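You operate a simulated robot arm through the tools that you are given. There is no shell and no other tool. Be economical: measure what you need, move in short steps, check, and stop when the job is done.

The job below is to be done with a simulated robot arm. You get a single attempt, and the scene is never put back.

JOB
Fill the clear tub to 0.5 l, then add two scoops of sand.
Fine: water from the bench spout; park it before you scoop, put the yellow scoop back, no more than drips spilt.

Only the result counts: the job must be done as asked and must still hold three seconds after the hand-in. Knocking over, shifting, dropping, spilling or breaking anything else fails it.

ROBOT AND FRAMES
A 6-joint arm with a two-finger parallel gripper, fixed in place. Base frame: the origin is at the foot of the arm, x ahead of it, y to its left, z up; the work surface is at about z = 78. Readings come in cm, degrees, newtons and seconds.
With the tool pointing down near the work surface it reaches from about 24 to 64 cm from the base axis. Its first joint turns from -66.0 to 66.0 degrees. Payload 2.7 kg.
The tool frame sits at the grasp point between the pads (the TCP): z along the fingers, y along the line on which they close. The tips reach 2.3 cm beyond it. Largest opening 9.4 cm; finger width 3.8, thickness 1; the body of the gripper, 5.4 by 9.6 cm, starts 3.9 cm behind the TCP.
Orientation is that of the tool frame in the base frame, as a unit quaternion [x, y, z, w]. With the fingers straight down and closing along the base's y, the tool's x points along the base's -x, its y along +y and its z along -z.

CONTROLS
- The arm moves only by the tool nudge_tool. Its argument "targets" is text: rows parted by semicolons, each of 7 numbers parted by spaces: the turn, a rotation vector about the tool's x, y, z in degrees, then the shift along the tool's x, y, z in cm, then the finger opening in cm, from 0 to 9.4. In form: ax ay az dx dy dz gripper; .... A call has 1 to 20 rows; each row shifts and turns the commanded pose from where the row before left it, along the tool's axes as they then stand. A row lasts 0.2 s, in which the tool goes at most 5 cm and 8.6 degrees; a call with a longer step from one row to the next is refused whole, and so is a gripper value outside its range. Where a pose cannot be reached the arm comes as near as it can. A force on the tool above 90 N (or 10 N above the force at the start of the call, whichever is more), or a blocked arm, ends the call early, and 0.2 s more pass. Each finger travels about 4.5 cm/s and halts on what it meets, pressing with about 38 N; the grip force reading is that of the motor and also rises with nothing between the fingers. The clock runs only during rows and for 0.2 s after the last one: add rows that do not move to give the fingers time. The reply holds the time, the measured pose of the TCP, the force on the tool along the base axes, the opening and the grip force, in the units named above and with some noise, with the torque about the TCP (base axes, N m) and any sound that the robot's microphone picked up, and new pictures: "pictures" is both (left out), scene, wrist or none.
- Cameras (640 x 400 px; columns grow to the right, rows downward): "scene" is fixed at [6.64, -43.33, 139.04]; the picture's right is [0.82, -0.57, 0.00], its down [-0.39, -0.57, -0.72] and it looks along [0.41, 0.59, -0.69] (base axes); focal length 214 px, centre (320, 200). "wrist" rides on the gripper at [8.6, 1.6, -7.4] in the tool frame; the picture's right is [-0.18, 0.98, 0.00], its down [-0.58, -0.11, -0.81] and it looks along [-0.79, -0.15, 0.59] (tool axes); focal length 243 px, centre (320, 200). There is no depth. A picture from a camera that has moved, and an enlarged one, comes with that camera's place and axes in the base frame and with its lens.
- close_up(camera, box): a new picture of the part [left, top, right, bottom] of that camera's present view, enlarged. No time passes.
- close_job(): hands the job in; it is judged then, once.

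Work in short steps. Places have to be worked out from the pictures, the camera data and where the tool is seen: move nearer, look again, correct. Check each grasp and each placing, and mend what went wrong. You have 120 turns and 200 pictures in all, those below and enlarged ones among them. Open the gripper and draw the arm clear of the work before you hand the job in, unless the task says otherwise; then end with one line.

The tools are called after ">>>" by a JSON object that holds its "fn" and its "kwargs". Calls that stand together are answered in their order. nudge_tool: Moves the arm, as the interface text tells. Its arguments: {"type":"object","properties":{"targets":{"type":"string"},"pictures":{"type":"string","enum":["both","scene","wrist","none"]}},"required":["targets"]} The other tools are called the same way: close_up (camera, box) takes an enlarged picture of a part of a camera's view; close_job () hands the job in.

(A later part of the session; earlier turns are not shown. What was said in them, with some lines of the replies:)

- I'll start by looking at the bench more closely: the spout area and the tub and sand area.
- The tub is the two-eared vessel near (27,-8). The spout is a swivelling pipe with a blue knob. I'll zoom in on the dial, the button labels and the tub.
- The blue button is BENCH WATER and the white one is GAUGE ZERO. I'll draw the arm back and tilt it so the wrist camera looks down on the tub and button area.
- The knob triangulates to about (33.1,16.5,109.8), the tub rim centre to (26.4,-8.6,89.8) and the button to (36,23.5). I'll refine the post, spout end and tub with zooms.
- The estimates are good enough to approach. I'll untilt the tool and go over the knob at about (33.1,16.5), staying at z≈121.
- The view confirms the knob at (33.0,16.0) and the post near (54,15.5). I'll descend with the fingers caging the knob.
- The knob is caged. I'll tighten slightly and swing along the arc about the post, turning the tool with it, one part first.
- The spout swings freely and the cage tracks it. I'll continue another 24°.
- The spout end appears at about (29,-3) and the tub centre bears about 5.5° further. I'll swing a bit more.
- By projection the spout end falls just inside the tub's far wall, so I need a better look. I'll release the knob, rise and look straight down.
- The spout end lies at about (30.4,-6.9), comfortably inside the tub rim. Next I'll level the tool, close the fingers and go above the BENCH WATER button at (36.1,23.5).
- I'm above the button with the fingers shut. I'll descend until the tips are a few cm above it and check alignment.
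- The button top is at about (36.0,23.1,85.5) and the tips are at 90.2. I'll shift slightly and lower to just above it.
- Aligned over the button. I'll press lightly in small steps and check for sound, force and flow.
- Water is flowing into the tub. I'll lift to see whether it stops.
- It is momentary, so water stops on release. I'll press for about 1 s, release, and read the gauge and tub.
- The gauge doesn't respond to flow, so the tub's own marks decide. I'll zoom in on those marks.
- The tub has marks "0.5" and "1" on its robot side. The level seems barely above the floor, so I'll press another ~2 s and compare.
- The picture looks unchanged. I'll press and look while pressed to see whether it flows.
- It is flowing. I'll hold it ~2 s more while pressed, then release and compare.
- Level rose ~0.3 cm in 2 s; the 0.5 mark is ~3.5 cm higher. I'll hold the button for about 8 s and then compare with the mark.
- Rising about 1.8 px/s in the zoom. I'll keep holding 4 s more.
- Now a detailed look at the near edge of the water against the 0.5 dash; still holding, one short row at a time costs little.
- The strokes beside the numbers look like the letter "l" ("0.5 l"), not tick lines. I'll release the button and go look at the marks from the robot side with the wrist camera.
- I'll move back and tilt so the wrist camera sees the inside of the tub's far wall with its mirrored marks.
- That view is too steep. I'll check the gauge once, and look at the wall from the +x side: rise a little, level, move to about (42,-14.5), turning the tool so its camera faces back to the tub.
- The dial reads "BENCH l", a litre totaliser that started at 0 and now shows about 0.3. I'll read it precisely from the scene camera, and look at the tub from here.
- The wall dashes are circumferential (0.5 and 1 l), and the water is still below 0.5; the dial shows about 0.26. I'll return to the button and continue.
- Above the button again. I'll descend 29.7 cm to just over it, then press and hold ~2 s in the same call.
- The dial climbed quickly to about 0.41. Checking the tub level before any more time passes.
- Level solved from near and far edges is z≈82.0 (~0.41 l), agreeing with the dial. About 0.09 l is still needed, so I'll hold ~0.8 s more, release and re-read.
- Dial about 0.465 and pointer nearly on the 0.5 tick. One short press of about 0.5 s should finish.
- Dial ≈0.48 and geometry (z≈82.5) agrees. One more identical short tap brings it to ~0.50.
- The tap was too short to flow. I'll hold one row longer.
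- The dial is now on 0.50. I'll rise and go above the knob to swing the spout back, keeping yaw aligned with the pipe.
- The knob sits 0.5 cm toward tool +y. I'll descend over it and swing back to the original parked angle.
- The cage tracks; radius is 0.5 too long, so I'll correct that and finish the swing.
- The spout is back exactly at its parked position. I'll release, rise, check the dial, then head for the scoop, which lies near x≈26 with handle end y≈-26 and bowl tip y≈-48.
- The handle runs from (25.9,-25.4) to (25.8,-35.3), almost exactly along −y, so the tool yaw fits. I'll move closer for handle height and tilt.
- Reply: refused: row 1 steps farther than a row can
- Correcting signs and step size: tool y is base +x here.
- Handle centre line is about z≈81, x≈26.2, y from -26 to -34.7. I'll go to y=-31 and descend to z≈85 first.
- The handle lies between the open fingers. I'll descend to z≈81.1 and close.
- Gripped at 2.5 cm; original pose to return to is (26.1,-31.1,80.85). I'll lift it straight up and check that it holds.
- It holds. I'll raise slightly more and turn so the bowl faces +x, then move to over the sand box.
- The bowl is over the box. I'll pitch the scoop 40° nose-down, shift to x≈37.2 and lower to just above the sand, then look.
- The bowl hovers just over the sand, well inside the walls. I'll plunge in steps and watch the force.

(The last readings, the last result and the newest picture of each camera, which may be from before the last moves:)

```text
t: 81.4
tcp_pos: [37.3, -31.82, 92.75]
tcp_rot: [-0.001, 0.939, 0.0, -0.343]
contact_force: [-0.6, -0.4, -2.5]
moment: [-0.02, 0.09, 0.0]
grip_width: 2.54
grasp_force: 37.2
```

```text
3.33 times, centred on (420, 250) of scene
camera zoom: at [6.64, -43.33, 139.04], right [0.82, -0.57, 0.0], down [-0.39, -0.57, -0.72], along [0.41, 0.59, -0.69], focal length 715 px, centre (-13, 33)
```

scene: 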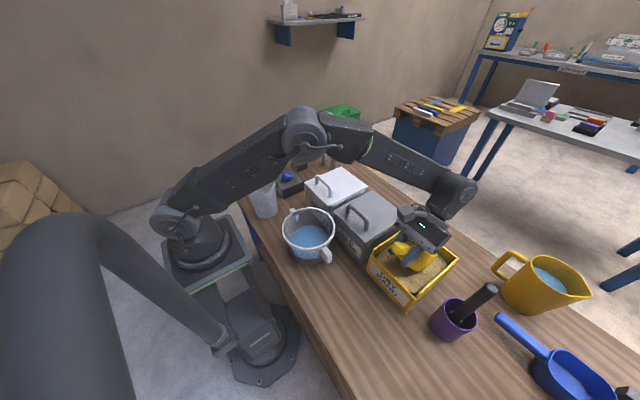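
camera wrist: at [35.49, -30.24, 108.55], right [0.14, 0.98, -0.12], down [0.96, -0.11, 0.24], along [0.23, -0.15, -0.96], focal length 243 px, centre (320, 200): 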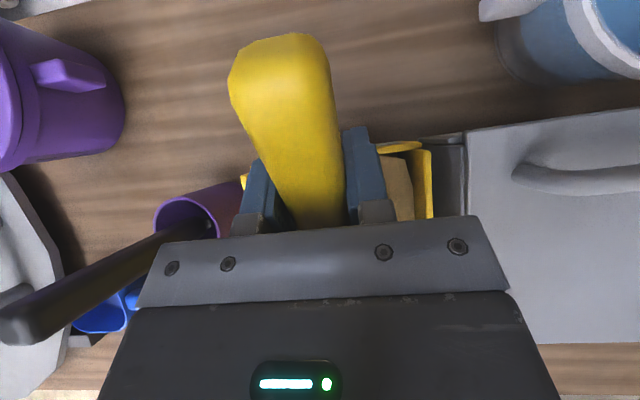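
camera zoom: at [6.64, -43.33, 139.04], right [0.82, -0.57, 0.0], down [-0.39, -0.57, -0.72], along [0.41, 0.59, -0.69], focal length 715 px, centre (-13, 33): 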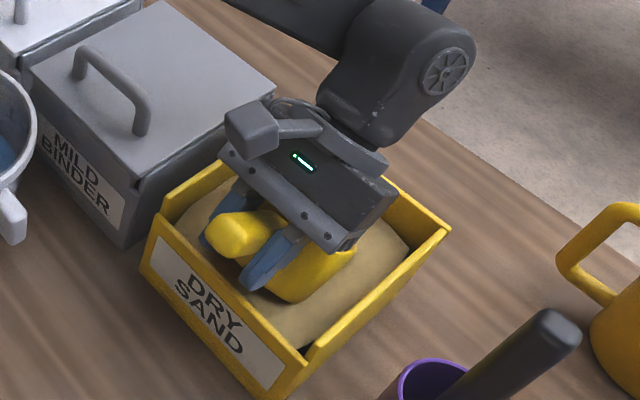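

The bowl is in the sand. I'll go 1.7 cm deeper, push 2 cm forward, then level out while drawing back and up slightly.

>>> {"fn": "nudge_tool", "kwargs": {"targets": "0 0 0 -1.1 0 1.3 0; 0 0 0 -0.77 0 -0.64 0; 0 0 0 -0.77 0 -0.64 0; 0 0 0 0 0 0 0; 0 -8 0 0.67 0 -0.25 0; 0 -8 0 0.63 0 -0.34 0; 0 -8 0 0.58 0 -0.43 0; 0 -8 0 0.52 0 -0.5 0; 0 -8 0 0.44 0 -0.57 0; 0 0 0 0 0 0 0"}}

>>> {"fn": "close_up", "kwargs": {"camera": "scene", "box": [360, 190, 480, 310]}}

```text
t: 83.6
tcp_pos: [37.58, -32.0, 94.13]
tcp_rot: [0.0, 1.0, -0.001, 0.001]
contact_force: [-0.6, -0.3, -4.4]
moment: [-0.02, 0.23, 0.02]
grip_width: 2.56
grasp_force: 38.1
camera wrist: at [28.89, -30.41, 101.65], right [0.18, 0.98, 0.0], down [0.58, -0.11, 0.81], along [0.79, -0.15, -0.59], focal length 243 px, centre (320, 200)
```

scene: 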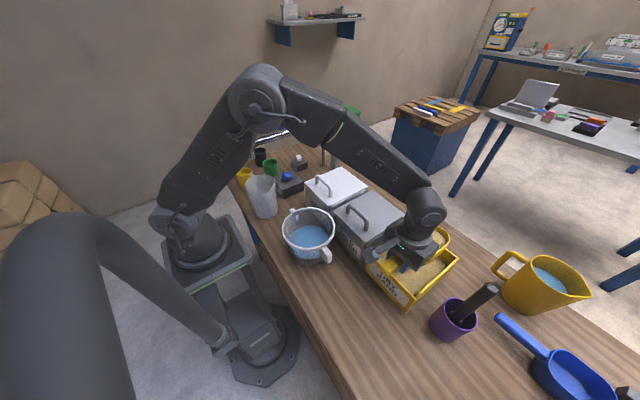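
wrist: 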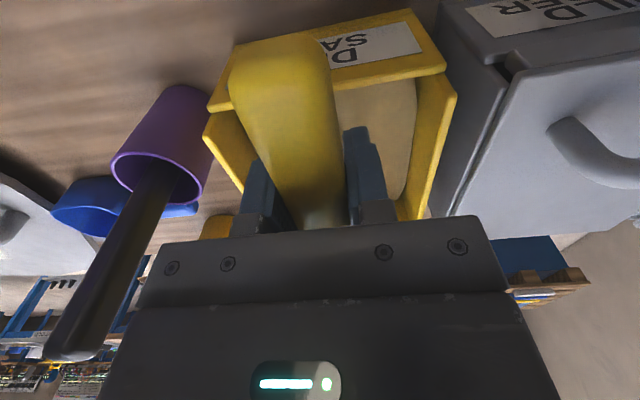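

```text
3.33 times, centred on (420, 250) of scene
camera zoom: at [6.64, -43.34, 139.03], right [0.82, -0.57, 0.0], down [-0.39, -0.57, -0.72], along [0.41, 0.59, -0.69], focal length 715 px, centre (-13, 33)
```

zoom: 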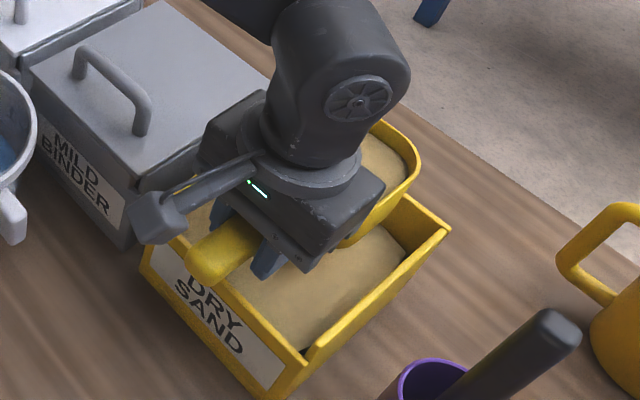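

The scoop is loaded, with the weight up about 3.5 N. I'll lift slowly straight up and inspect the fill.

>>> {"fn": "nudge_tool", "kwargs": {"targets": "0 0 0 0 0 -1.5 0; 0 0 0 0 0 -2 0; 0 0 0 0 0 -2 0; 0 0 0 0 0 -2 0; 0 0 0 0 0 -2 0; 0 0 0 0 0 -1.5 0; 0 0 0 0 0 -0.5 0; 0 0 0 0 0 0 0; 0 0 0 0 0 0 0", "pictures": "none"}}

>>> {"fn": "close_up", "kwargs": {"camera": "scene", "box": [360, 150, 500, 310]}}

```text
t: 85.6
tcp_pos: [37.54, -32.0, 105.81]
tcp_rot: [0.001, 1.0, 0.0, 0.0]
contact_force: [-0.2, 0.5, -4.8]
moment: [-0.03, 0.2, 0.04]
grip_width: 2.62
grasp_force: 38.2
```

```text
2.50 times, centred on (430, 230) of scene
camera zoom: at [6.64, -43.34, 139.03], right [0.82, -0.57, 0.0], down [-0.39, -0.57, -0.72], along [0.41, 0.59, -0.69], focal length 536 px, centre (45, 125)
```

zoom: 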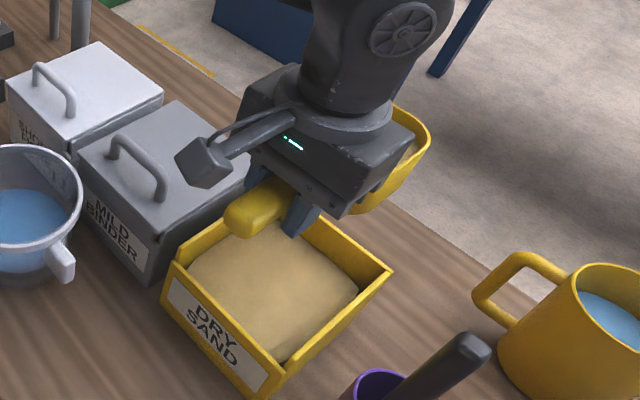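

Sand sits below the rim. I'll carry it gently to about (27,-24), then rotate so the bowl points +y toward the tub.

>>> {"fn": "nudge_tool", "kwargs": {"targets": "0 0 0 1 0.8 0 0; 0 0 0 2 1.5 0 0; 0 0 0 2 1.5 0 0; 0 0 0 2 1.5 0 0; 0 0 0 2 1.5 0 0; 0 0 0 1 0.8 0 0; 0 0 -4 0 0 0 0; 0 0 -6 0 0 0 0; 0 0 -7 0 0 0 0; 0 0 -7 0 0 0 0; 0 0 -7 0 0 0 0; 0 0 -7 0 0 0 0; 0 0 -7 0 0 0 0; 0 0 -7 0 0 0 0; 0 0 -7 0 0 0 0; 0 0 -7 0 0 0 0; 0 0 -7 0 0 0 0; 0 0 -7 0 0 0 0; 0 0 -6 0 0 0 0; 0 0 -4 0 0 0 0"}}

>>> {"fn": "close_up", "kwargs": {"camera": "scene", "box": [260, 140, 420, 280]}}

```text
t: 89.8
tcp_pos: [27.48, -24.38, 105.85]
tcp_rot: [0.708, -0.706, 0.0, 0.0]
contact_force: [0.9, -0.1, -4.7]
moment: [-0.22, 0.02, 0.01]
grip_width: 2.6
grasp_force: 38.3
camera wrist: at [25.93, -33.05, 113.32], right [-0.98, 0.18, 0.0], down [0.11, 0.58, 0.81], along [0.15, 0.79, -0.59], focal length 243 px, centre (320, 200)
```

scene: 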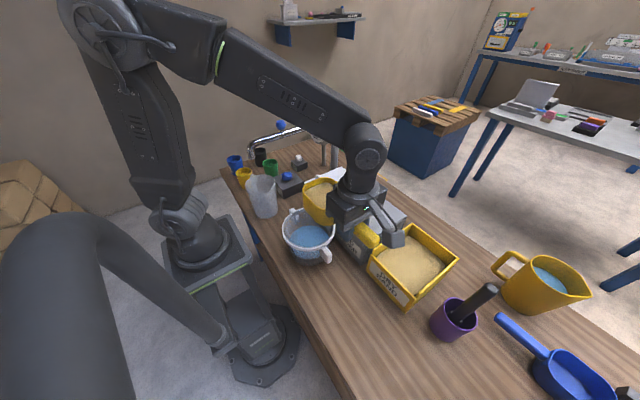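
wrist: 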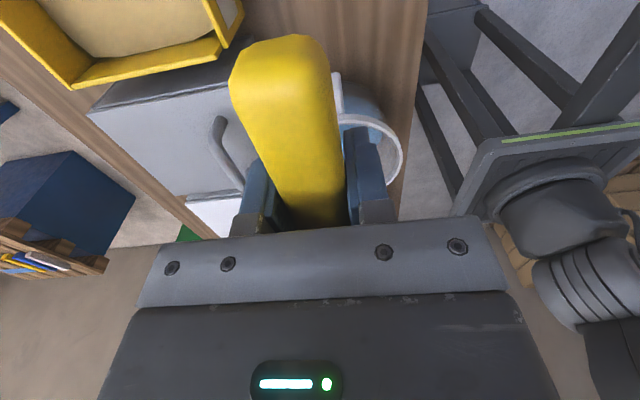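

```text
2.86 times, centred on (340, 210) of scene
camera zoom: at [6.64, -43.34, 139.04], right [0.82, -0.57, 0.0], down [-0.39, -0.57, -0.72], along [0.41, 0.59, -0.69], focal length 613 px, centre (263, 171)
```

zoom: 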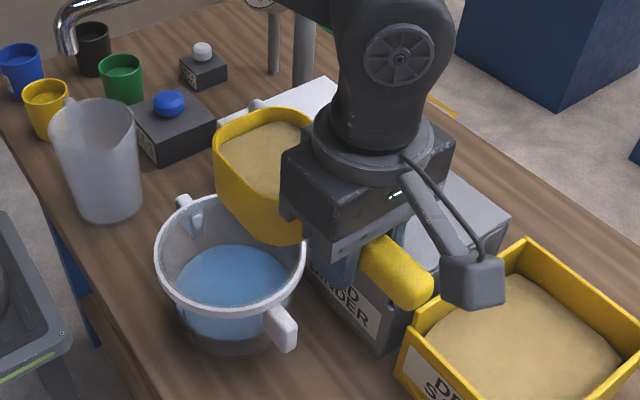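

The pose is reached and sand sits ~1.5 cm below the rim. I'll pitch gradually to ~45° with the lip over the tub centre and look.

>>> {"fn": "nudge_tool", "kwargs": {"targets": "0 4 0 0 0.5 0 0; 0 6 0 0 0.5 0 0; 0 7 0 0 0 0 0; 0 7 0 0 0 0 0; 0 6 0 0 0 0 0; 0 5 0 -0.5 0 -0.35 0; 0 5 0 -0.7 0 -0.6 0; 0 5 0 -0.7 0 -0.65 0; 0 0 0 0 0 0 0; 0 0 0 0 0 0 0", "pictures": "scene"}}

>>> {"fn": "close_up", "kwargs": {"camera": "scene", "box": [260, 140, 400, 280]}}

```text
t: 92.0
tcp_pos: [26.46, -21.92, 105.98]
tcp_rot: [0.654, -0.653, 0.271, 0.27]
contact_force: [0.2, -0.3, -4.5]
moment: [-0.11, -0.02, -0.03]
grip_width: 2.59
grasp_force: 38.0
```

scene: 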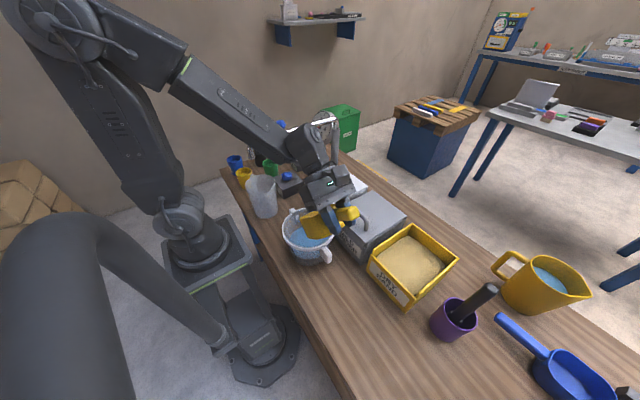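

```text
2.86 times, centred on (330, 210) of scene
camera zoom: at [6.64, -43.33, 139.04], right [0.82, -0.57, 0.0], down [-0.39, -0.57, -0.72], along [0.41, 0.59, -0.69], focal length 613 px, centre (291, 171)
```

zoom: 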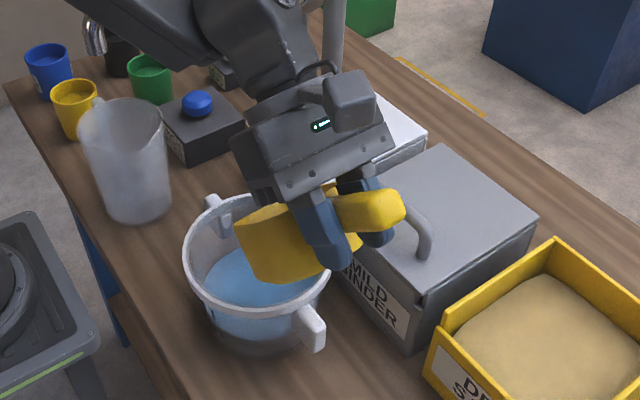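

Nothing has poured yet at 45° and the lip is over the tub. I'll continue to ~65° slowly.

>>> {"fn": "nudge_tool", "kwargs": {"targets": "0 5 0 -0.5 0 -0.6 0; 0 5 0 -0.6 0 -0.8 0; 0 5 0 -0.55 0 -0.85 0; 0 5 0 -0.5 0 -0.9 0; 0 0 0 0 0 0 0; 0 0 0 0 0 0 0; 0 0 0 0 0 0 0", "pictures": "scene"}}

>>> {"fn": "close_up", "kwargs": {"camera": "scene", "box": [260, 140, 400, 280]}}

```text
t: 93.6
tcp_pos: [26.94, -18.05, 106.22]
tcp_rot: [0.596, -0.596, 0.38, 0.381]
contact_force: [0.7, 0.4, -2.2]
moment: [-0.05, -0.04, -0.02]
grip_width: 2.58
grasp_force: 37.5
out of reach, approached as far as the arm can: row 4
```

scene: 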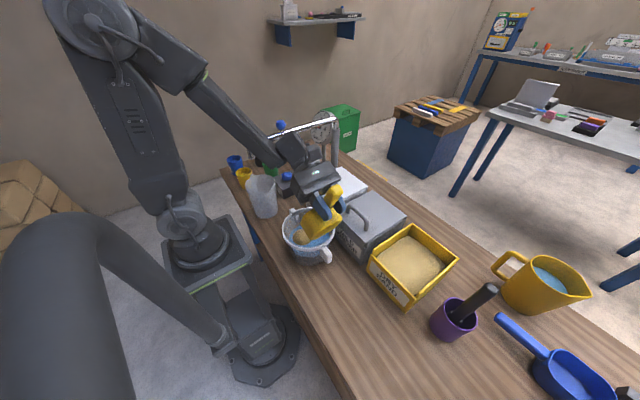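

```text
2.86 times, centred on (330, 210) of scene
camera zoom: at [6.64, -43.33, 139.04], right [0.82, -0.57, 0.0], down [-0.39, -0.57, -0.72], along [0.41, 0.59, -0.69], focal length 613 px, centre (291, 171)
```

zoom: 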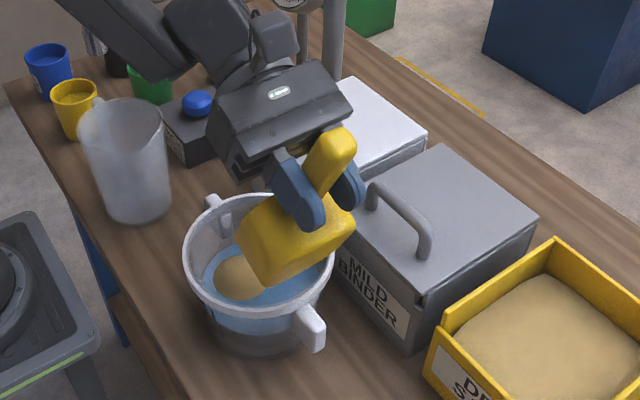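

Sand is falling into the tub and the load has dropped. 65° is the reach limit here, so I'll wait a moment and check what remains.

>>> {"fn": "nudge_tool", "kwargs": {"targets": "0 0 0 0 0 0 0; 0 0 0 0 0 0 0; 0 0 0 0 0 0 0; 0 0 0 0 0 0 0; 0 0 0 0 0 0 0; 0 0 0 0 0 0 0", "pictures": "wrist"}}

>>> {"fn": "close_up", "kwargs": {"camera": "scene", "box": [280, 170, 360, 270]}}

```text
t: 95.0
tcp_pos: [26.91, -18.02, 106.33]
tcp_rot: [0.597, -0.596, 0.38, 0.38]
contact_force: [0.2, -0.2, -1.4]
moment: [-0.04, 0.01, -0.01]
grip_width: 2.57
grasp_force: 37.7
camera wrist: at [25.36, -14.99, 117.24], right [-0.98, 0.08, -0.17], down [0.11, 0.98, -0.19], along [0.15, -0.2, -0.97], focal length 243 px, centre (320, 200)
```

wrist: 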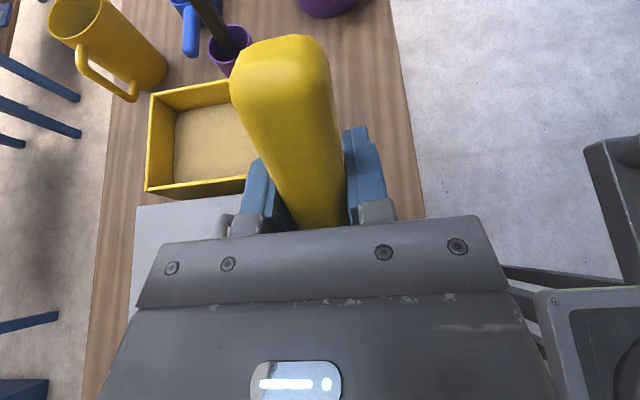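

```text
4.00 times, centred on (320, 220) of scene
camera zoom: at [6.64, -43.33, 139.04], right [0.82, -0.57, 0.0], down [-0.39, -0.57, -0.72], along [0.41, 0.59, -0.69], focal length 858 px, centre (320, 120)
```

zoom: 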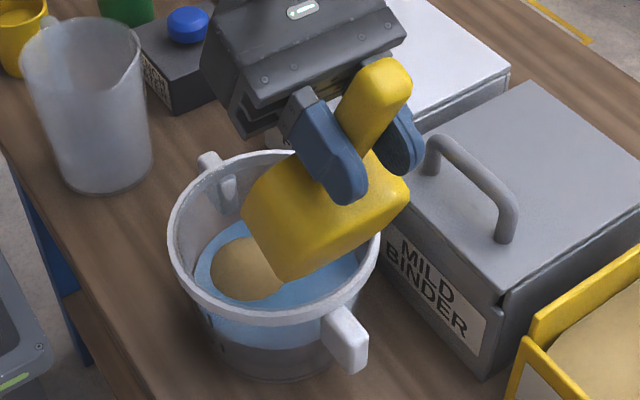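

The load is back to the empty-scoop value, so the first scoop is delivered. I'll tilt back level and check that the bowl is empty.

>>> {"fn": "nudge_tool", "kwargs": {"targets": "0 -5 0 0.5 0 0.8 0; 0 -5 0 0.5 0 0.8 0; 0 -6 0 0.6 0 0.8 0; 0 -7 0 0.7 0 0.6 0; 0 -7 0 0.7 0 0.5 0; 0 -7 0 0.5 0 0.3 0; 0 -7 0 0 0 0 0; 0 -7 0 0 0 0 0; 0 -7 0 0 0 0 0; 0 -7 0 0 0 0 0; 0 0 0 0 0 0 0", "pictures": "scene"}}

>>> {"fn": "close_up", "kwargs": {"camera": "scene", "box": [260, 140, 420, 280]}}

```text
t: 97.4
tcp_pos: [27.07, -23.34, 106.63]
tcp_rot: [0.708, -0.706, 0.0, -0.001]
contact_force: [0.1, -0.2, -4.0]
moment: [-0.14, 0.03, -0.01]
grip_width: 2.54
grasp_force: 38.4
```

scene: 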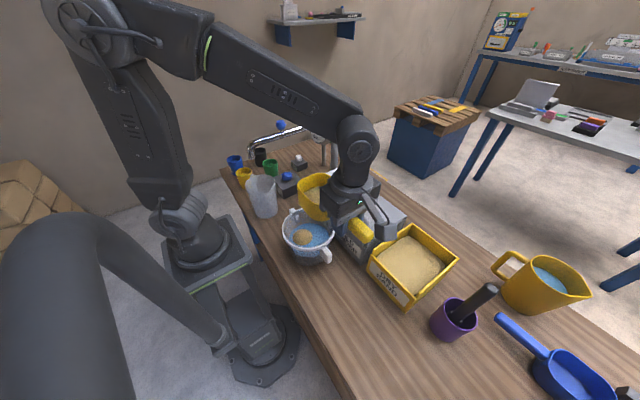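

```text
2.86 times, centred on (340, 210) of scene
camera zoom: at [6.64, -43.33, 139.04], right [0.82, -0.57, 0.0], down [-0.39, -0.57, -0.72], along [0.41, 0.59, -0.69], focal length 613 px, centre (263, 171)
```

zoom: 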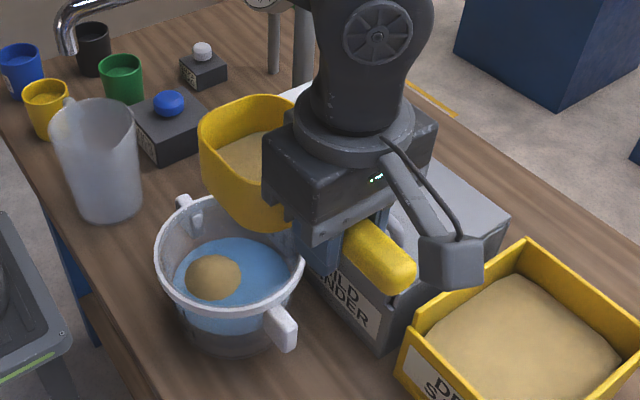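

Sand remains in the bowl; the moment shows about half is left, so it needs a steeper tilt. The radius limited that pose; with the bowl pointing ~50° the wrist will have room. I'll rotate and shift there, staying level.

>>> {"fn": "nudge_tool", "kwargs": {"targets": "0 0 4 0 0 0 0; 0 0 6 0 0 0 0; 0 0 6 0 0 0 0; 0 0 6 0 0 0 0; 0 0 6 0 0 0 0; 0 0 6 0 0 0 0; 0 0 6 0 0 0 0; 0 0 0 0 1.5 -0.5 0; 0 0 0 0 2 0 0; 0 0 0 0 2 0 0; 0 0 0 0 1.5 0 0; 0 0 0 0 0 0 0", "pictures": "scene"}}

>>> {"fn": "close_up", "kwargs": {"camera": "scene", "box": [250, 130, 410, 280]}}

```text
t: 100.0
tcp_pos: [21.51, -18.74, 107.21]
tcp_rot: [-0.423, 0.906, 0.0, 0.0]
contact_force: [0.4, 0.1, -1.4]
moment: [-0.07, 0.06, -0.02]
grip_width: 2.57
grasp_force: 38.1
```

scene: 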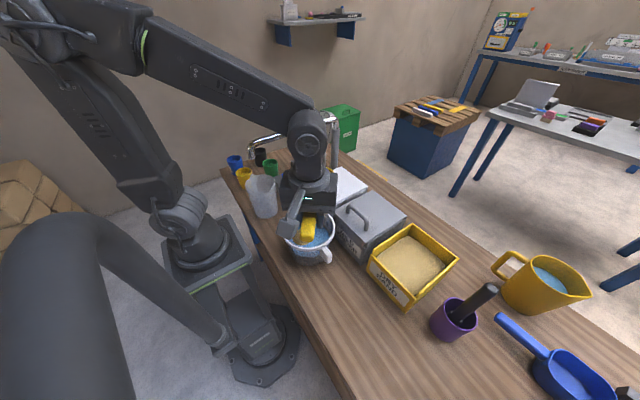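

```text
2.67 times, centred on (330, 205) of scene
camera zoom: at [6.64, -43.33, 139.04], right [0.82, -0.57, 0.0], down [-0.39, -0.57, -0.72], along [0.41, 0.59, -0.69], focal length 572 px, centre (293, 187)
```

zoom: 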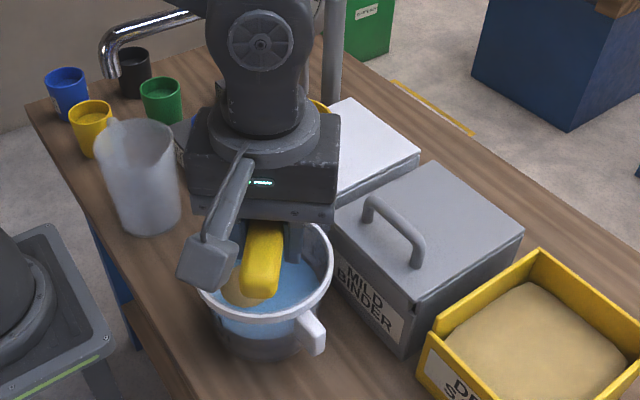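

Now I'll pitch steeply in this orientation: tilt to 50° while sliding left 2.8 cm over the tub, then on to about 80°.

>>> {"fn": "nudge_tool", "kwargs": {"targets": "0 6 0 0 0 0 0; 0 6 0 0 0 0 0; 0 6 0 0 0.6 0 0; 0 6 0 0 0.6 0 0; 0 6 0 0 0.6 0 0; 0 5 0 0 0.6 0 0; 0 5 0 0 0.4 0 0; 0 5 0 0 0 0 0; 0 5 0 0 0 0 0; 0 5 0 -0.3 0 -0.4 0; 0 5 0 -0.3 0 -0.4 0; 0 0 0 0 0 0 0", "pictures": "scene"}}

>>> {"fn": "close_up", "kwargs": {"camera": "scene", "box": [250, 130, 410, 280]}}

```text
t: 102.6
tcp_pos: [20.17, -16.24, 107.16]
tcp_rot: [-0.366, 0.784, -0.212, -0.454]
contact_force: [-0.1, 0.3, -2.9]
moment: [-0.07, 0.0, -0.03]
grip_width: 2.6
grasp_force: 38.2
```

scene: 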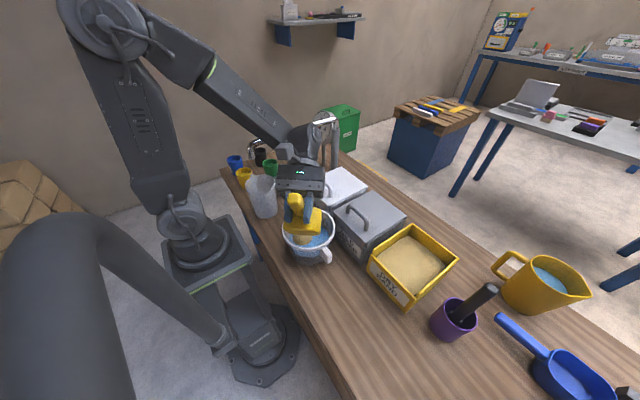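

```text
2.67 times, centred on (330, 205) of scene
camera zoom: at [6.64, -43.33, 139.04], right [0.82, -0.57, 0.0], down [-0.39, -0.57, -0.72], along [0.41, 0.59, -0.69], focal length 572 px, centre (293, 187)
```

zoom: 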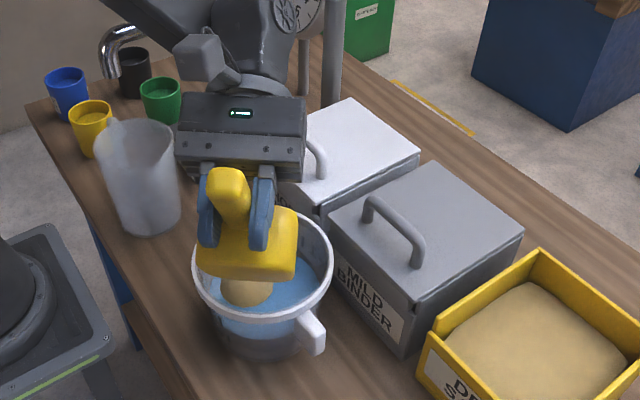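

Lip is over the tub centre at 60°. Continuing to 85°.

>>> {"fn": "nudge_tool", "kwargs": {"targets": "0 5 0 -0.5 0 -1 0; 0 5 0 -0.4 0 -1.1 0; 0 5 0 -0.3 0 -1.1 0; 0 5 0 -0.25 0 -1.2 0; 0 5 0 -0.2 0 -1.2 0; 0 0 0 0 0 0 0; 0 0 0 0 0 0 0; 0 0 0 0 0 0 0; 0 0 0 0 0 0 0", "pictures": "scene"}}

>>> {"fn": "close_up", "kwargs": {"camera": "scene", "box": [250, 130, 410, 280]}}

```text
t: 104.6
tcp_pos: [23.71, -11.84, 107.56]
tcp_rot: [-0.311, 0.668, -0.286, -0.613]
contact_force: [1.0, -0.4, -0.4]
moment: [-0.03, -0.03, 0.0]
grip_width: 2.57
grasp_force: 38.1
```

scene: 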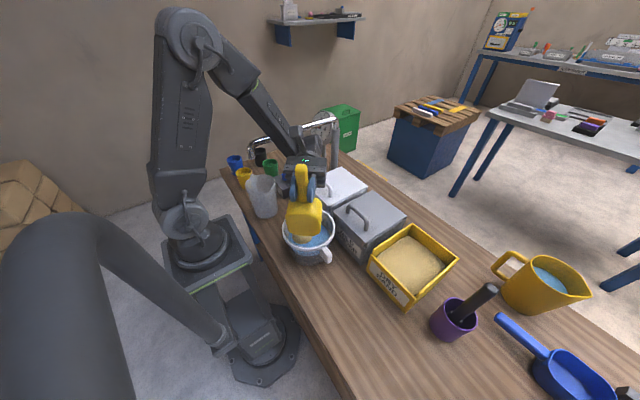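

```text
2.67 times, centred on (330, 205) of scene
camera zoom: at [6.64, -43.33, 139.04], right [0.82, -0.57, 0.0], down [-0.39, -0.57, -0.72], along [0.41, 0.59, -0.69], focal length 572 px, centre (293, 187)
```

zoom: 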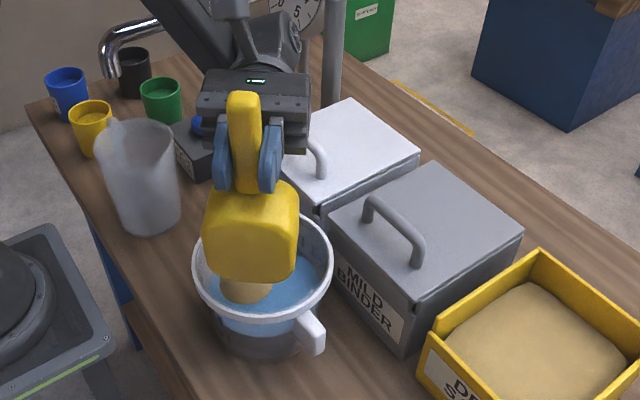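

Force is at −0.4 N, so the bowl should now be empty. I'll tilt back level and turn toward the box for the second scoop, viewing the bowl on the way.

>>> {"fn": "nudge_tool", "kwargs": {"targets": "0 -5 0 0.2 0 1.2 0; 0 -5 0 0.25 0 1.2 0; 0 -5 0 0.3 0 1.1 0; 0 -5 0 0.4 0 1.1 0; 0 -7 0 0.5 0 1 0; 0 -8 0 0 -0.5 0 0; 0 -8 0 0 -0.5 0 0; 0 -8 0 0 -0.8 0 0; 0 -8 0 0 -1 0 0; 0 -8 0 0 -1 0 0; 0 -8 0 0 -1 0 0; 0 -8 0 0 -1 0 0; 0 -2 0 0 -1.6 0 0; 0 0 0 0 0 0 0", "pictures": "scene"}}

>>> {"fn": "close_up", "kwargs": {"camera": "scene", "box": [250, 130, 410, 280]}}

```text
t: 107.6
tcp_pos: [25.66, -20.99, 107.76]
tcp_rot: [-0.423, 0.906, 0.001, 0.0]
contact_force: [-0.4, 0.5, -1.5]
moment: [-0.01, 0.03, 0.01]
grip_width: 2.54
grasp_force: 37.8
```

scene: 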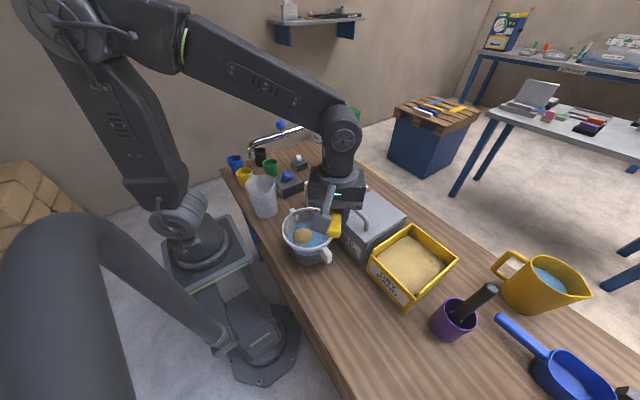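

```text
2.67 times, centred on (330, 205) of scene
camera zoom: at [6.64, -43.33, 139.04], right [0.82, -0.57, 0.0], down [-0.39, -0.57, -0.72], along [0.41, 0.59, -0.69], focal length 572 px, centre (293, 187)
```

zoom: 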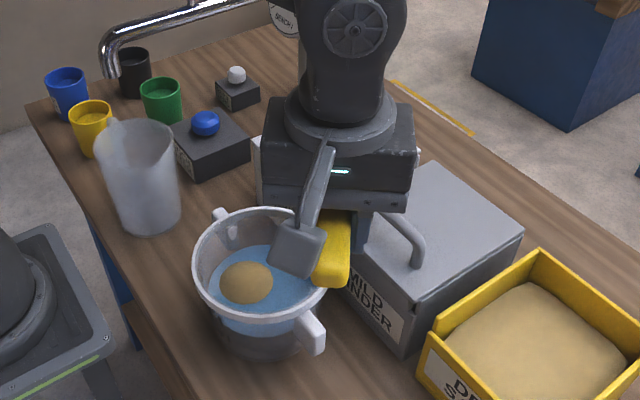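

The moment is back to empty and no spill is visible. Now back over the sand box with the bowl facing +x.

>>> {"fn": "nudge_tool", "kwargs": {"targets": "0 0 7 0 0 0 0; 0 0 7 0 0 0 0; 0 0 7 0 0 0 0; 0 0 7 0 0 0 0; 0 0 7 0 0 0 0; 0 0 7 0 0 0 0; 0 0 8 0 0 0 0; 0 0 0 -3 -2.7 0 0; 0 0 0 -3 -2.7 0 0; 0 0 0 -3 -2.7 0 0; 0 0 0 -2.7 -2.8 0 0; 0 8 0 0 0 0 0; 0 8 0 0 0 0 0; 0 8 0 0 0 0 0; 0 8 0 0 0 0 0; 0 8 0 0 0 0 0; 0 0 0 -2.2 0 2.6 0; 0 0 0 -2.2 0 2.6 0; 0 0 0 -2 0 2.4 0; 0 0 0 0 0 0 0", "pictures": "none"}}

>>> {"fn": "close_up", "kwargs": {"camera": "scene", "box": [350, 170, 500, 330]}}

```text
t: 111.8
tcp_pos: [37.18, -32.15, 97.75]
tcp_rot: [0.0, 0.94, 0.0, -0.342]
contact_force: [-1.0, 0.6, -0.6]
moment: [-0.01, 0.0, -0.02]
grip_width: 2.5
grasp_force: 38.4
```

```text
2.50 times, centred on (425, 250) of scene
camera zoom: at [6.64, -43.33, 139.04], right [0.82, -0.57, 0.0], down [-0.39, -0.57, -0.72], along [0.41, 0.59, -0.69], focal length 536 px, centre (58, 75)
```

zoom: 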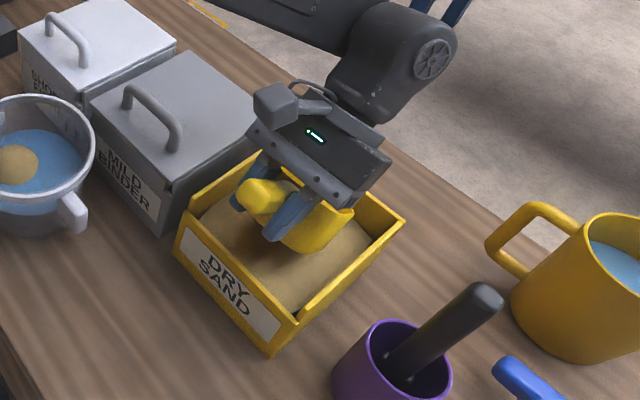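

Same entry pose as the first time. I'll repeat the plunge, push and level-out, slightly deeper.

>>> {"fn": "nudge_tool", "kwargs": {"targets": "0 0 0 -0.96 0.3 1.15 0; 0 0 0 -0.96 0 1.15 0; 0 0 0 -0.96 0 1.15 0; 0 0 0 0 0 0 0; 0 0 0 -1.45 0 1.75 0; 0 0 0 -0.85 0 -0.7 0; 0 0 0 -0.85 0 -0.7 0; 0 0 0 0 0 0 0; 0 -8 0 0.67 0 -0.25 0; 0 -8 0 0.63 0 -0.34 0; 0 -8 0 0.58 0 -0.43 0; 0 -8 0 0.52 0 -0.5 0; 0 -8 0 0.44 0 -0.57 0; 0 0 0 0 0 0 0", "pictures": "none"}}

>>> {"fn": "nudge_tool", "kwargs": {"targets": "0 0 0 0 0 -1.5 0; 0 0 0 0 0 -2 0; 0 0 0 0 0 -2 0; 0 0 0 0 0 -2 0; 0 0 0 0 0 -2 0; 0 0 0 0 0 -1.5 0; 0 0 0 0 0 -1 0; 0 0 0 0 0 0 0; 0 0 0 0 0 0 0", "pictures": "none"}}

>>> {"fn": "close_up", "kwargs": {"camera": "scene", "box": [360, 150, 500, 310]}}

```text
t: 114.8
tcp_pos: [37.65, -31.6, 94.18]
tcp_rot: [-0.001, 1.0, 0.0, 0.001]
contact_force: [-0.3, -0.5, -3.9]
moment: [-0.02, 0.21, 0.0]
grip_width: 2.59
grasp_force: 38.8
```

```text
t: 116.8
tcp_pos: [37.8, -31.57, 106.26]
tcp_rot: [0.0, 1.0, 0.0, 0.0]
contact_force: [0.2, 0.1, -5.4]
moment: [0.03, 0.24, -0.01]
grip_width: 2.59
grasp_force: 38.0
```

```text
2.50 times, centred on (430, 230) of scene
camera zoom: at [6.64, -43.34, 139.03], right [0.82, -0.57, 0.0], down [-0.39, -0.57, -0.72], along [0.41, 0.59, -0.69], focal length 536 px, centre (45, 125)
```

zoom: 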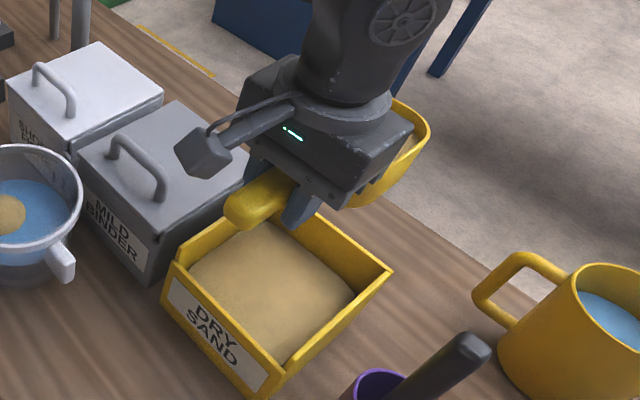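

The second load is in, slightly fuller at 0.24 N·m. I'll carry it gently to the same pour pose.

>>> {"fn": "nudge_tool", "kwargs": {"targets": "0 0 0 1 0.9 -0.3 0; 0 0 0 1.9 1.65 -0.3 0; 0 0 0 1.9 1.65 -0.2 0; 0 0 0 1.9 1.65 -0.2 0; 0 0 0 1.9 1.65 0 0; 0 0 0 1.9 1.65 0 0; 0 0 0 1.6 1.45 0 0; 0 0 -4 0 0 0 0; 0 0 -6 0 0 0 0; 0 0 -6 0 0 0 0; 0 0 -6 0 0 0 0; 0 0 -6 0 0 0 0; 0 0 -6 0 0 0 0; 0 0 -6 0 0 0 0; 0 0 -6 0 0 0 0; 0 0 -4 0 0 0 0; 0 0 0 0.4 2 0 0; 0 0 0 0.5 2.6 0 0; 0 0 0 0 0 0 0", "pictures": "scene"}}

```text
t: 120.8
tcp_pos: [21.53, -18.85, 107.28]
tcp_rot: [-0.423, 0.906, 0.0, -0.001]
contact_force: [-0.1, 0.6, -4.8]
moment: [-0.15, 0.14, 0.01]
grip_width: 2.59
grasp_force: 38.1
```

scene: 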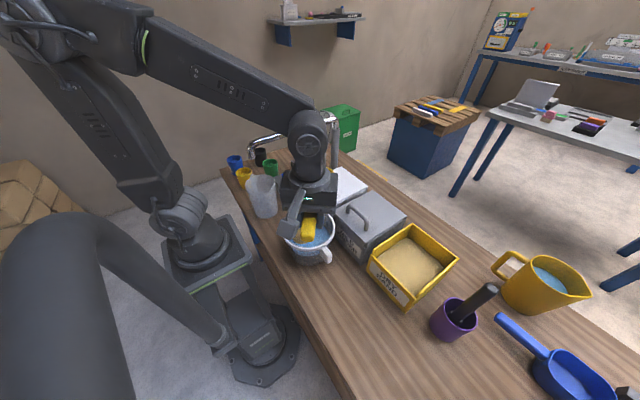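

Load is intact. Pouring with the same motion, to 60° first.

>>> {"fn": "nudge_tool", "kwargs": {"targets": "0 6 0 0 0 0 0; 0 6 0 0 0 0 0; 0 6 0 0 0.6 0 0; 0 6 0 0 0.6 0 0; 0 6 0 0 0.6 0 0; 0 5 0 0 0.6 0 0; 0 4 0 0 0.4 0 0; 0 4 0 0 0 0 0; 0 4 0 0 0 0 0; 0 4 0 0 0 0 0; 0 4 0 -0.3 0 -0.4 0; 0 5 0 -0.3 0 -0.4 0; 0 0 0 0 0 0 0; 0 0 0 0 0 0 0", "pictures": "none"}}

>>> {"fn": "close_up", "kwargs": {"camera": "scene", "box": [250, 130, 410, 280]}}

```text
t: 123.8
tcp_pos: [20.03, -16.29, 107.22]
tcp_rot: [-0.366, 0.785, -0.211, -0.453]
contact_force: [0.2, -1.1, -2.8]
moment: [-0.06, 0.04, 0.0]
grip_width: 2.58
grasp_force: 37.6
```

```text
2.67 times, centred on (330, 205) of scene
camera zoom: at [6.64, -43.33, 139.04], right [0.82, -0.57, 0.0], down [-0.39, -0.57, -0.72], along [0.41, 0.59, -0.69], focal length 572 px, centre (293, 187)
```

zoom: 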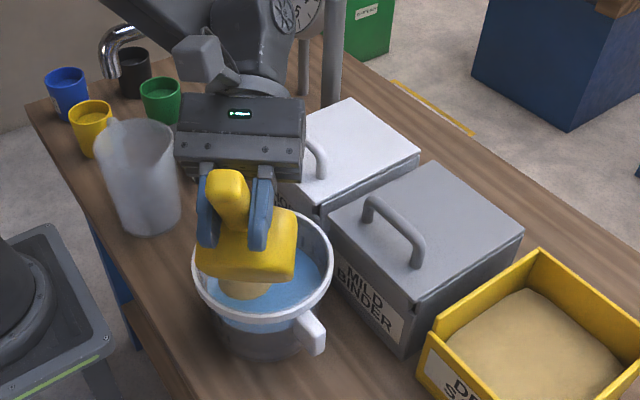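

Pouring well inside the tub. Continuing to 85–88° to empty it fully.

>>> {"fn": "nudge_tool", "kwargs": {"targets": "0 4 0 -0.4 0 -0.8 0; 0 4 0 -0.4 0 -0.9 0; 0 4 0 -0.3 0 -0.9 0; 0 4 0 -0.25 0 -0.9 0; 0 5 0 -0.25 0 -1.1 0; 0 5 0 -0.2 0 -1.1 0; 0 0 0 0 0 0 0; 0 0 0 0 0 0 0; 0 0 0 0 0 0 0; 0 0 0 0 0 0 0; 0 0 0 0 0 0 0; 0 0 0 0 0 0 0", "pictures": "none"}}

>>> {"fn": "nudge_tool", "kwargs": {"targets": "0 -5 0 0.2 0 1.1 0; 0 -5 0 0.25 0 1.1 0; 0 -5 0 0.3 0 1.1 0; 0 -5 0 0.4 0 1.1 0; 0 -7 0 0.5 0 1 0; 0 -8 0 0 -0.5 0 0; 0 -8 0 0 -0.5 0 0; 0 -8 0 0 -0.8 0 0; 0 -8 0 0 -1 0 0; 0 -8 0 0 -1 0 0; 0 -8 0 0 -1 0 0; 0 -8 0 0 -1 0 0; 0 -3 0 0 -1.6 0 0; 0 0 0 0 0 0 0; 0 0 0 0 0 0 0", "pictures": "scene"}}

>>> {"fn": "close_up", "kwargs": {"camera": "scene", "box": [250, 130, 410, 280]}}

```text
t: 126.4
tcp_pos: [23.91, -11.69, 107.43]
tcp_rot: [-0.31, 0.662, -0.289, -0.618]
contact_force: [0.5, 0.4, -1.2]
moment: [-0.03, -0.03, 0.02]
grip_width: 2.53
grasp_force: 37.7
```

```text
t: 129.6
tcp_pos: [25.87, -20.56, 107.6]
tcp_rot: [-0.423, 0.906, 0.0, 0.0]
contact_force: [0.0, 0.2, -0.8]
moment: [-0.01, 0.03, 0.02]
grip_width: 2.54
grasp_force: 38.1
```

scene: 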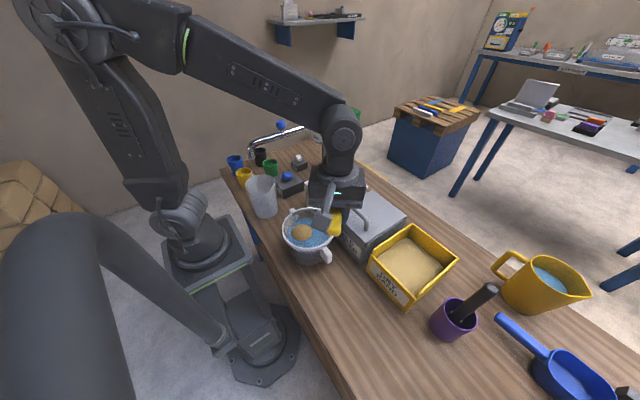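

```text
2.67 times, centred on (330, 205) of scene
camera zoom: at [6.64, -43.33, 139.04], right [0.82, -0.57, 0.0], down [-0.39, -0.57, -0.72], along [0.41, 0.59, -0.69], focal length 572 px, centre (293, 187)
```

zoom: 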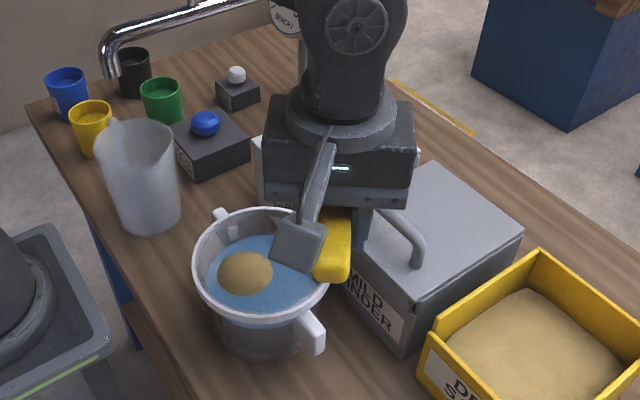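

Both scoops are in the tub and the scoop is empty. Now I'll return it: rotate so the bowl faces −y, then move over its original place.

>>> {"fn": "nudge_tool", "kwargs": {"targets": "0 0 8 0 0 0 0; 0 0 8 0 0 0 0; 0 0 8 0 0 0 0; 0 0 8 0 0 0 0; 0 0 8 0 0 0 0; 0 0 8 0 0 0 0; 0 0 8 0 0 0 0; 0 0 8 0 0 0 0; 0 0 8 0 0 0 0; 0 0 8 0 0 0 0; 0 0 8 0 0 0 0; 0 0 8 0 0 0 0; 0 0 8 0 0 0 0; 0 0 8 0 0 0 0; 0 0 8 0 0 0 0; 0 0 8 0 0 0 0; 0 0 8 0 0 0 0; 0 0 4 0 0 0 0; 0 0 0 0 0 0 0", "pictures": "none"}}

>>> {"fn": "nudge_tool", "kwargs": {"targets": "0 0 0 -2.6 0 0 0; 0 0 0 -2.6 0 0 0; 0 0 0 -2.6 0 0 0; 0 0 0 -2.7 0 0 0; 0 0 0 0 0 4 0; 0 0 0 0 0 4 0; 0 0 0 0 0 4 0; 0 0 0 0 0 4 0; 0 0 0 0 0 2 0; 0 0 0 0 0 0 0", "pictures": "scene"}}

```text
t: 133.6
tcp_pos: [25.97, -20.67, 107.54]
tcp_rot: [0.707, 0.707, 0.0, 0.0]
contact_force: [0.0, 0.2, -1.1]
moment: [0.04, 0.02, -0.04]
grip_width: 2.53
grasp_force: 38.1
```

```text
t: 135.8
tcp_pos: [25.8, -31.14, 89.62]
tcp_rot: [0.707, 0.708, 0.0, 0.001]
contact_force: [0.8, -0.8, -0.8]
moment: [0.05, 0.02, 0.01]
grip_width: 2.54
grasp_force: 37.8
```

scene: 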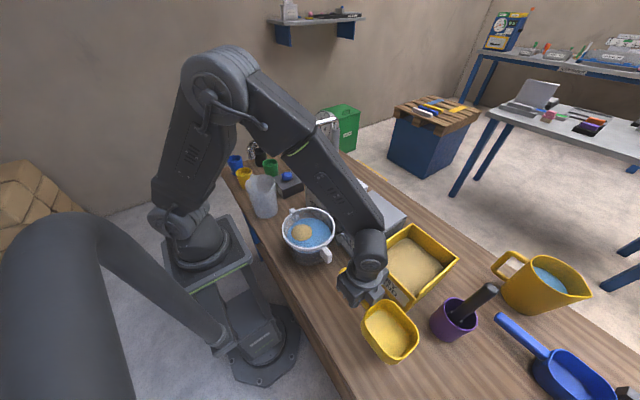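

On target. I'll lower to just above the resting height, then touch down gently.

>>> {"fn": "nudge_tool", "kwargs": {"targets": "0 0 0 0.05 0.3 3 0; 0 0 0 0 0 3 0; 0 0 0 0 0 1.6 0; 0 0 0 0 0 0.6 0; 0 0 0 0 0 0.3 0; 0 0 0 0 0 0 0; 0 0 0 0 0 0 0", "pictures": "none"}}

>>> {"fn": "close_up", "kwargs": {"camera": "scene", "box": [310, 260, 420, 380]}}

```text
t: 137.4
tcp_pos: [26.39, -31.15, 81.16]
tcp_rot: [0.707, 0.707, 0.0, 0.002]
contact_force: [-0.8, -0.8, 3.8]
moment: [-0.64, 0.09, -0.15]
grip_width: 2.54
grasp_force: 38.2
```

```text
3.33 times, centred on (365, 320) of scene
camera zoom: at [6.63, -43.33, 139.04], right [0.82, -0.57, 0.0], down [-0.39, -0.57, -0.72], along [0.41, 0.59, -0.69], focal length 715 px, centre (170, -200)
```

zoom: 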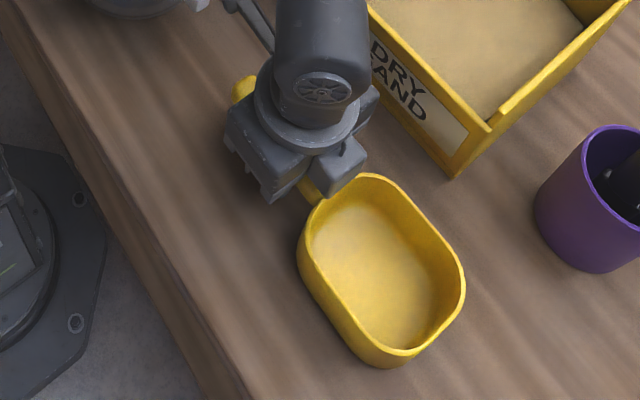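

It touches the table within ~0.3 cm of its original place. I'll open to release and rise straight up.

>>> {"fn": "nudge_tool", "kwargs": {"targets": "0 0 0 0 -0.15 -0.1 0; 0 0 0 0 0 0 2.8; 0 0 0 0 0 0 3.2; 0 0 0 0 0 0 4.4; 0 0 0 0 0 0 5; 0 0 0 0 0 0 5; 0 0 0 0 0 -2 5; 0 0 0 0 0 -4 5; 0 0 0 0 0 -4.5 5; 0 0 0 0 0 -4.5 5; 0 0 0 0 0 -4.5 5; 0 0 0 0 0 -4.5 5; 0 0 0 0 0 -4.5 5; 0 0 0 0 0 0 5"}}

>>> {"fn": "close_up", "kwargs": {"camera": "scene", "box": [300, 230, 430, 380]}}

>>> {"fn": "close_up", "kwargs": {"camera": "scene", "box": [240, 140, 400, 280]}}

```text
t: 140.4
tcp_pos: [25.94, -31.08, 109.77]
tcp_rot: [0.706, 0.708, 0.0, 0.0]
contact_force: [-0.1, -0.4, 0.0]
moment: [0.01, -0.02, -0.01]
grip_width: 5.01
grasp_force: 0.0
camera wrist: at [27.6, -22.38, 117.26], right [0.98, -0.18, 0.0], down [-0.11, -0.58, 0.81], along [-0.15, -0.79, -0.59], focal length 243 px, centre (320, 200)
```

scene: 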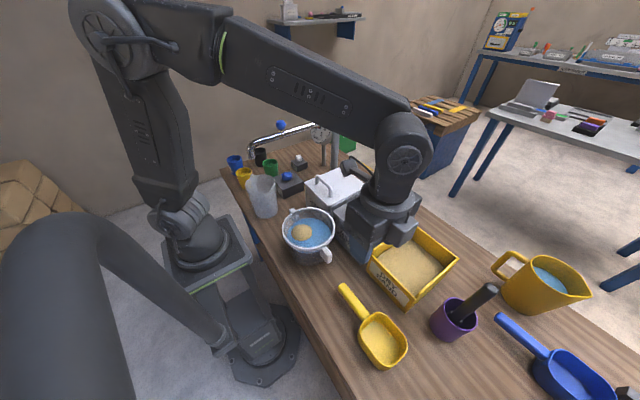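
wrist: 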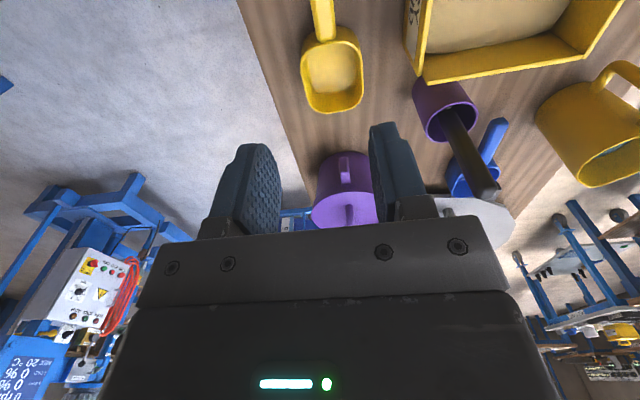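

```text
2.67 times, centred on (365, 305) of scene
camera zoom: at [6.64, -43.33, 139.04], right [0.82, -0.57, 0.0], down [-0.39, -0.57, -0.72], along [0.41, 0.59, -0.69], focal length 572 px, centre (200, -80)
```

zoom: 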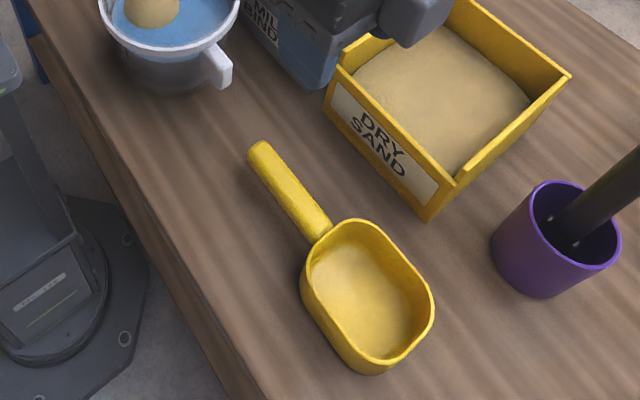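

```text
2.86 times, centred on (320, 210) of scene
camera zoom: at [6.64, -43.33, 139.04], right [0.82, -0.57, 0.0], down [-0.39, -0.57, -0.72], along [0.41, 0.59, -0.69], focal length 613 px, centre (320, 171)
```

zoom: 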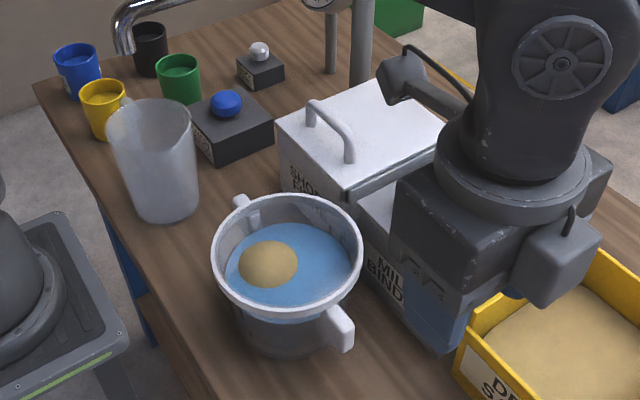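

The scoop is back where it lay, with no spills visible. I'll raise the arm clear and make a final check of the dial and bench.

>>> {"fn": "nudge_tool", "kwargs": {"targets": "0 0 0 0 0 -4 9; 0 0 0 0 0 -4 9; 0 0 0 0 0 -2 9; 0 0 0 0 0 0 9; 0 0 0 0 0 0 9"}}

>>> {"fn": "close_up", "kwargs": {"camera": "scene", "box": [312, 108, 337, 138]}}

```text
t: 141.6
tcp_pos: [26.0, -31.17, 119.76]
tcp_rot: [0.707, 0.707, 0.0, 0.0]
contact_force: [-0.2, 0.3, 0.1]
moment: [0.0, 0.02, 0.0]
grip_width: 9.01
grasp_force: 0.1
camera wrist: at [27.68, -22.46, 127.25], right [0.98, -0.18, 0.0], down [-0.11, -0.58, 0.81], along [-0.15, -0.79, -0.59], focal length 243 px, centre (320, 200)
```

scene: 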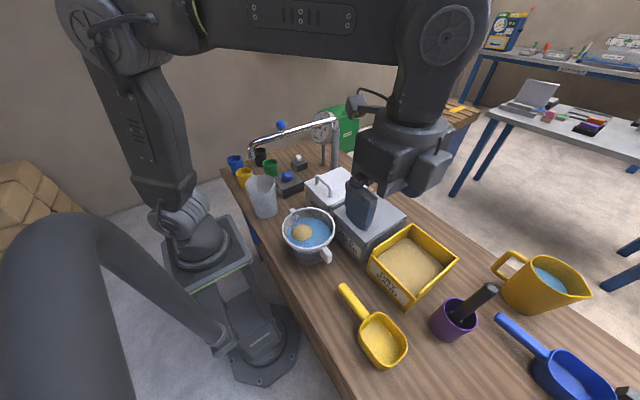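
wrist: 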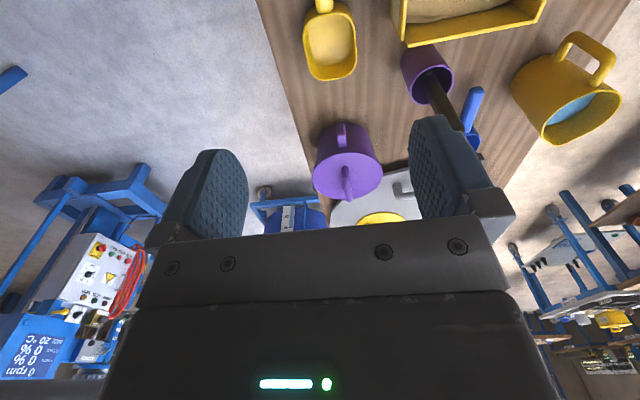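

```text
13.33 times, centred on (324, 123) of scene
camera zoom: at [6.64, -43.33, 139.04], right [0.82, -0.57, 0.0], down [-0.39, -0.57, -0.72], along [0.41, 0.59, -0.69], focal length 2860 px, centre (260, 1227)
```

zoom: 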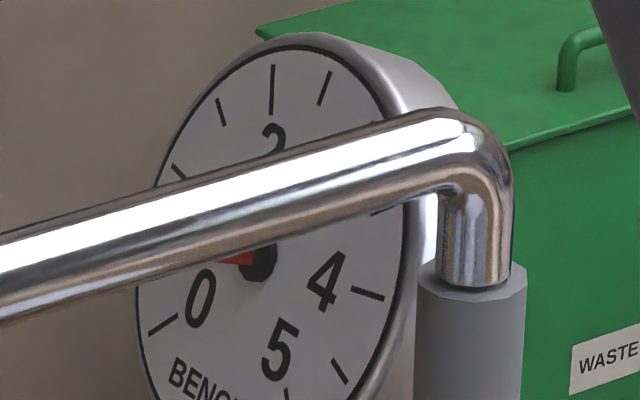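

Everything is in place: the tub is filled, two scoops of sand are in, the spout is parked, the scoop is back, and the arm is clear with the gripper open. Handing in.

>>> {"fn": "close_job", "kwargs": {}}

```text
The job is handed in.
```

I filled the tub to about 0.5 l by the bench dial, parked the spout, and added two scoops of sand. The yellow scoop is back in its place, and I saw no spills.
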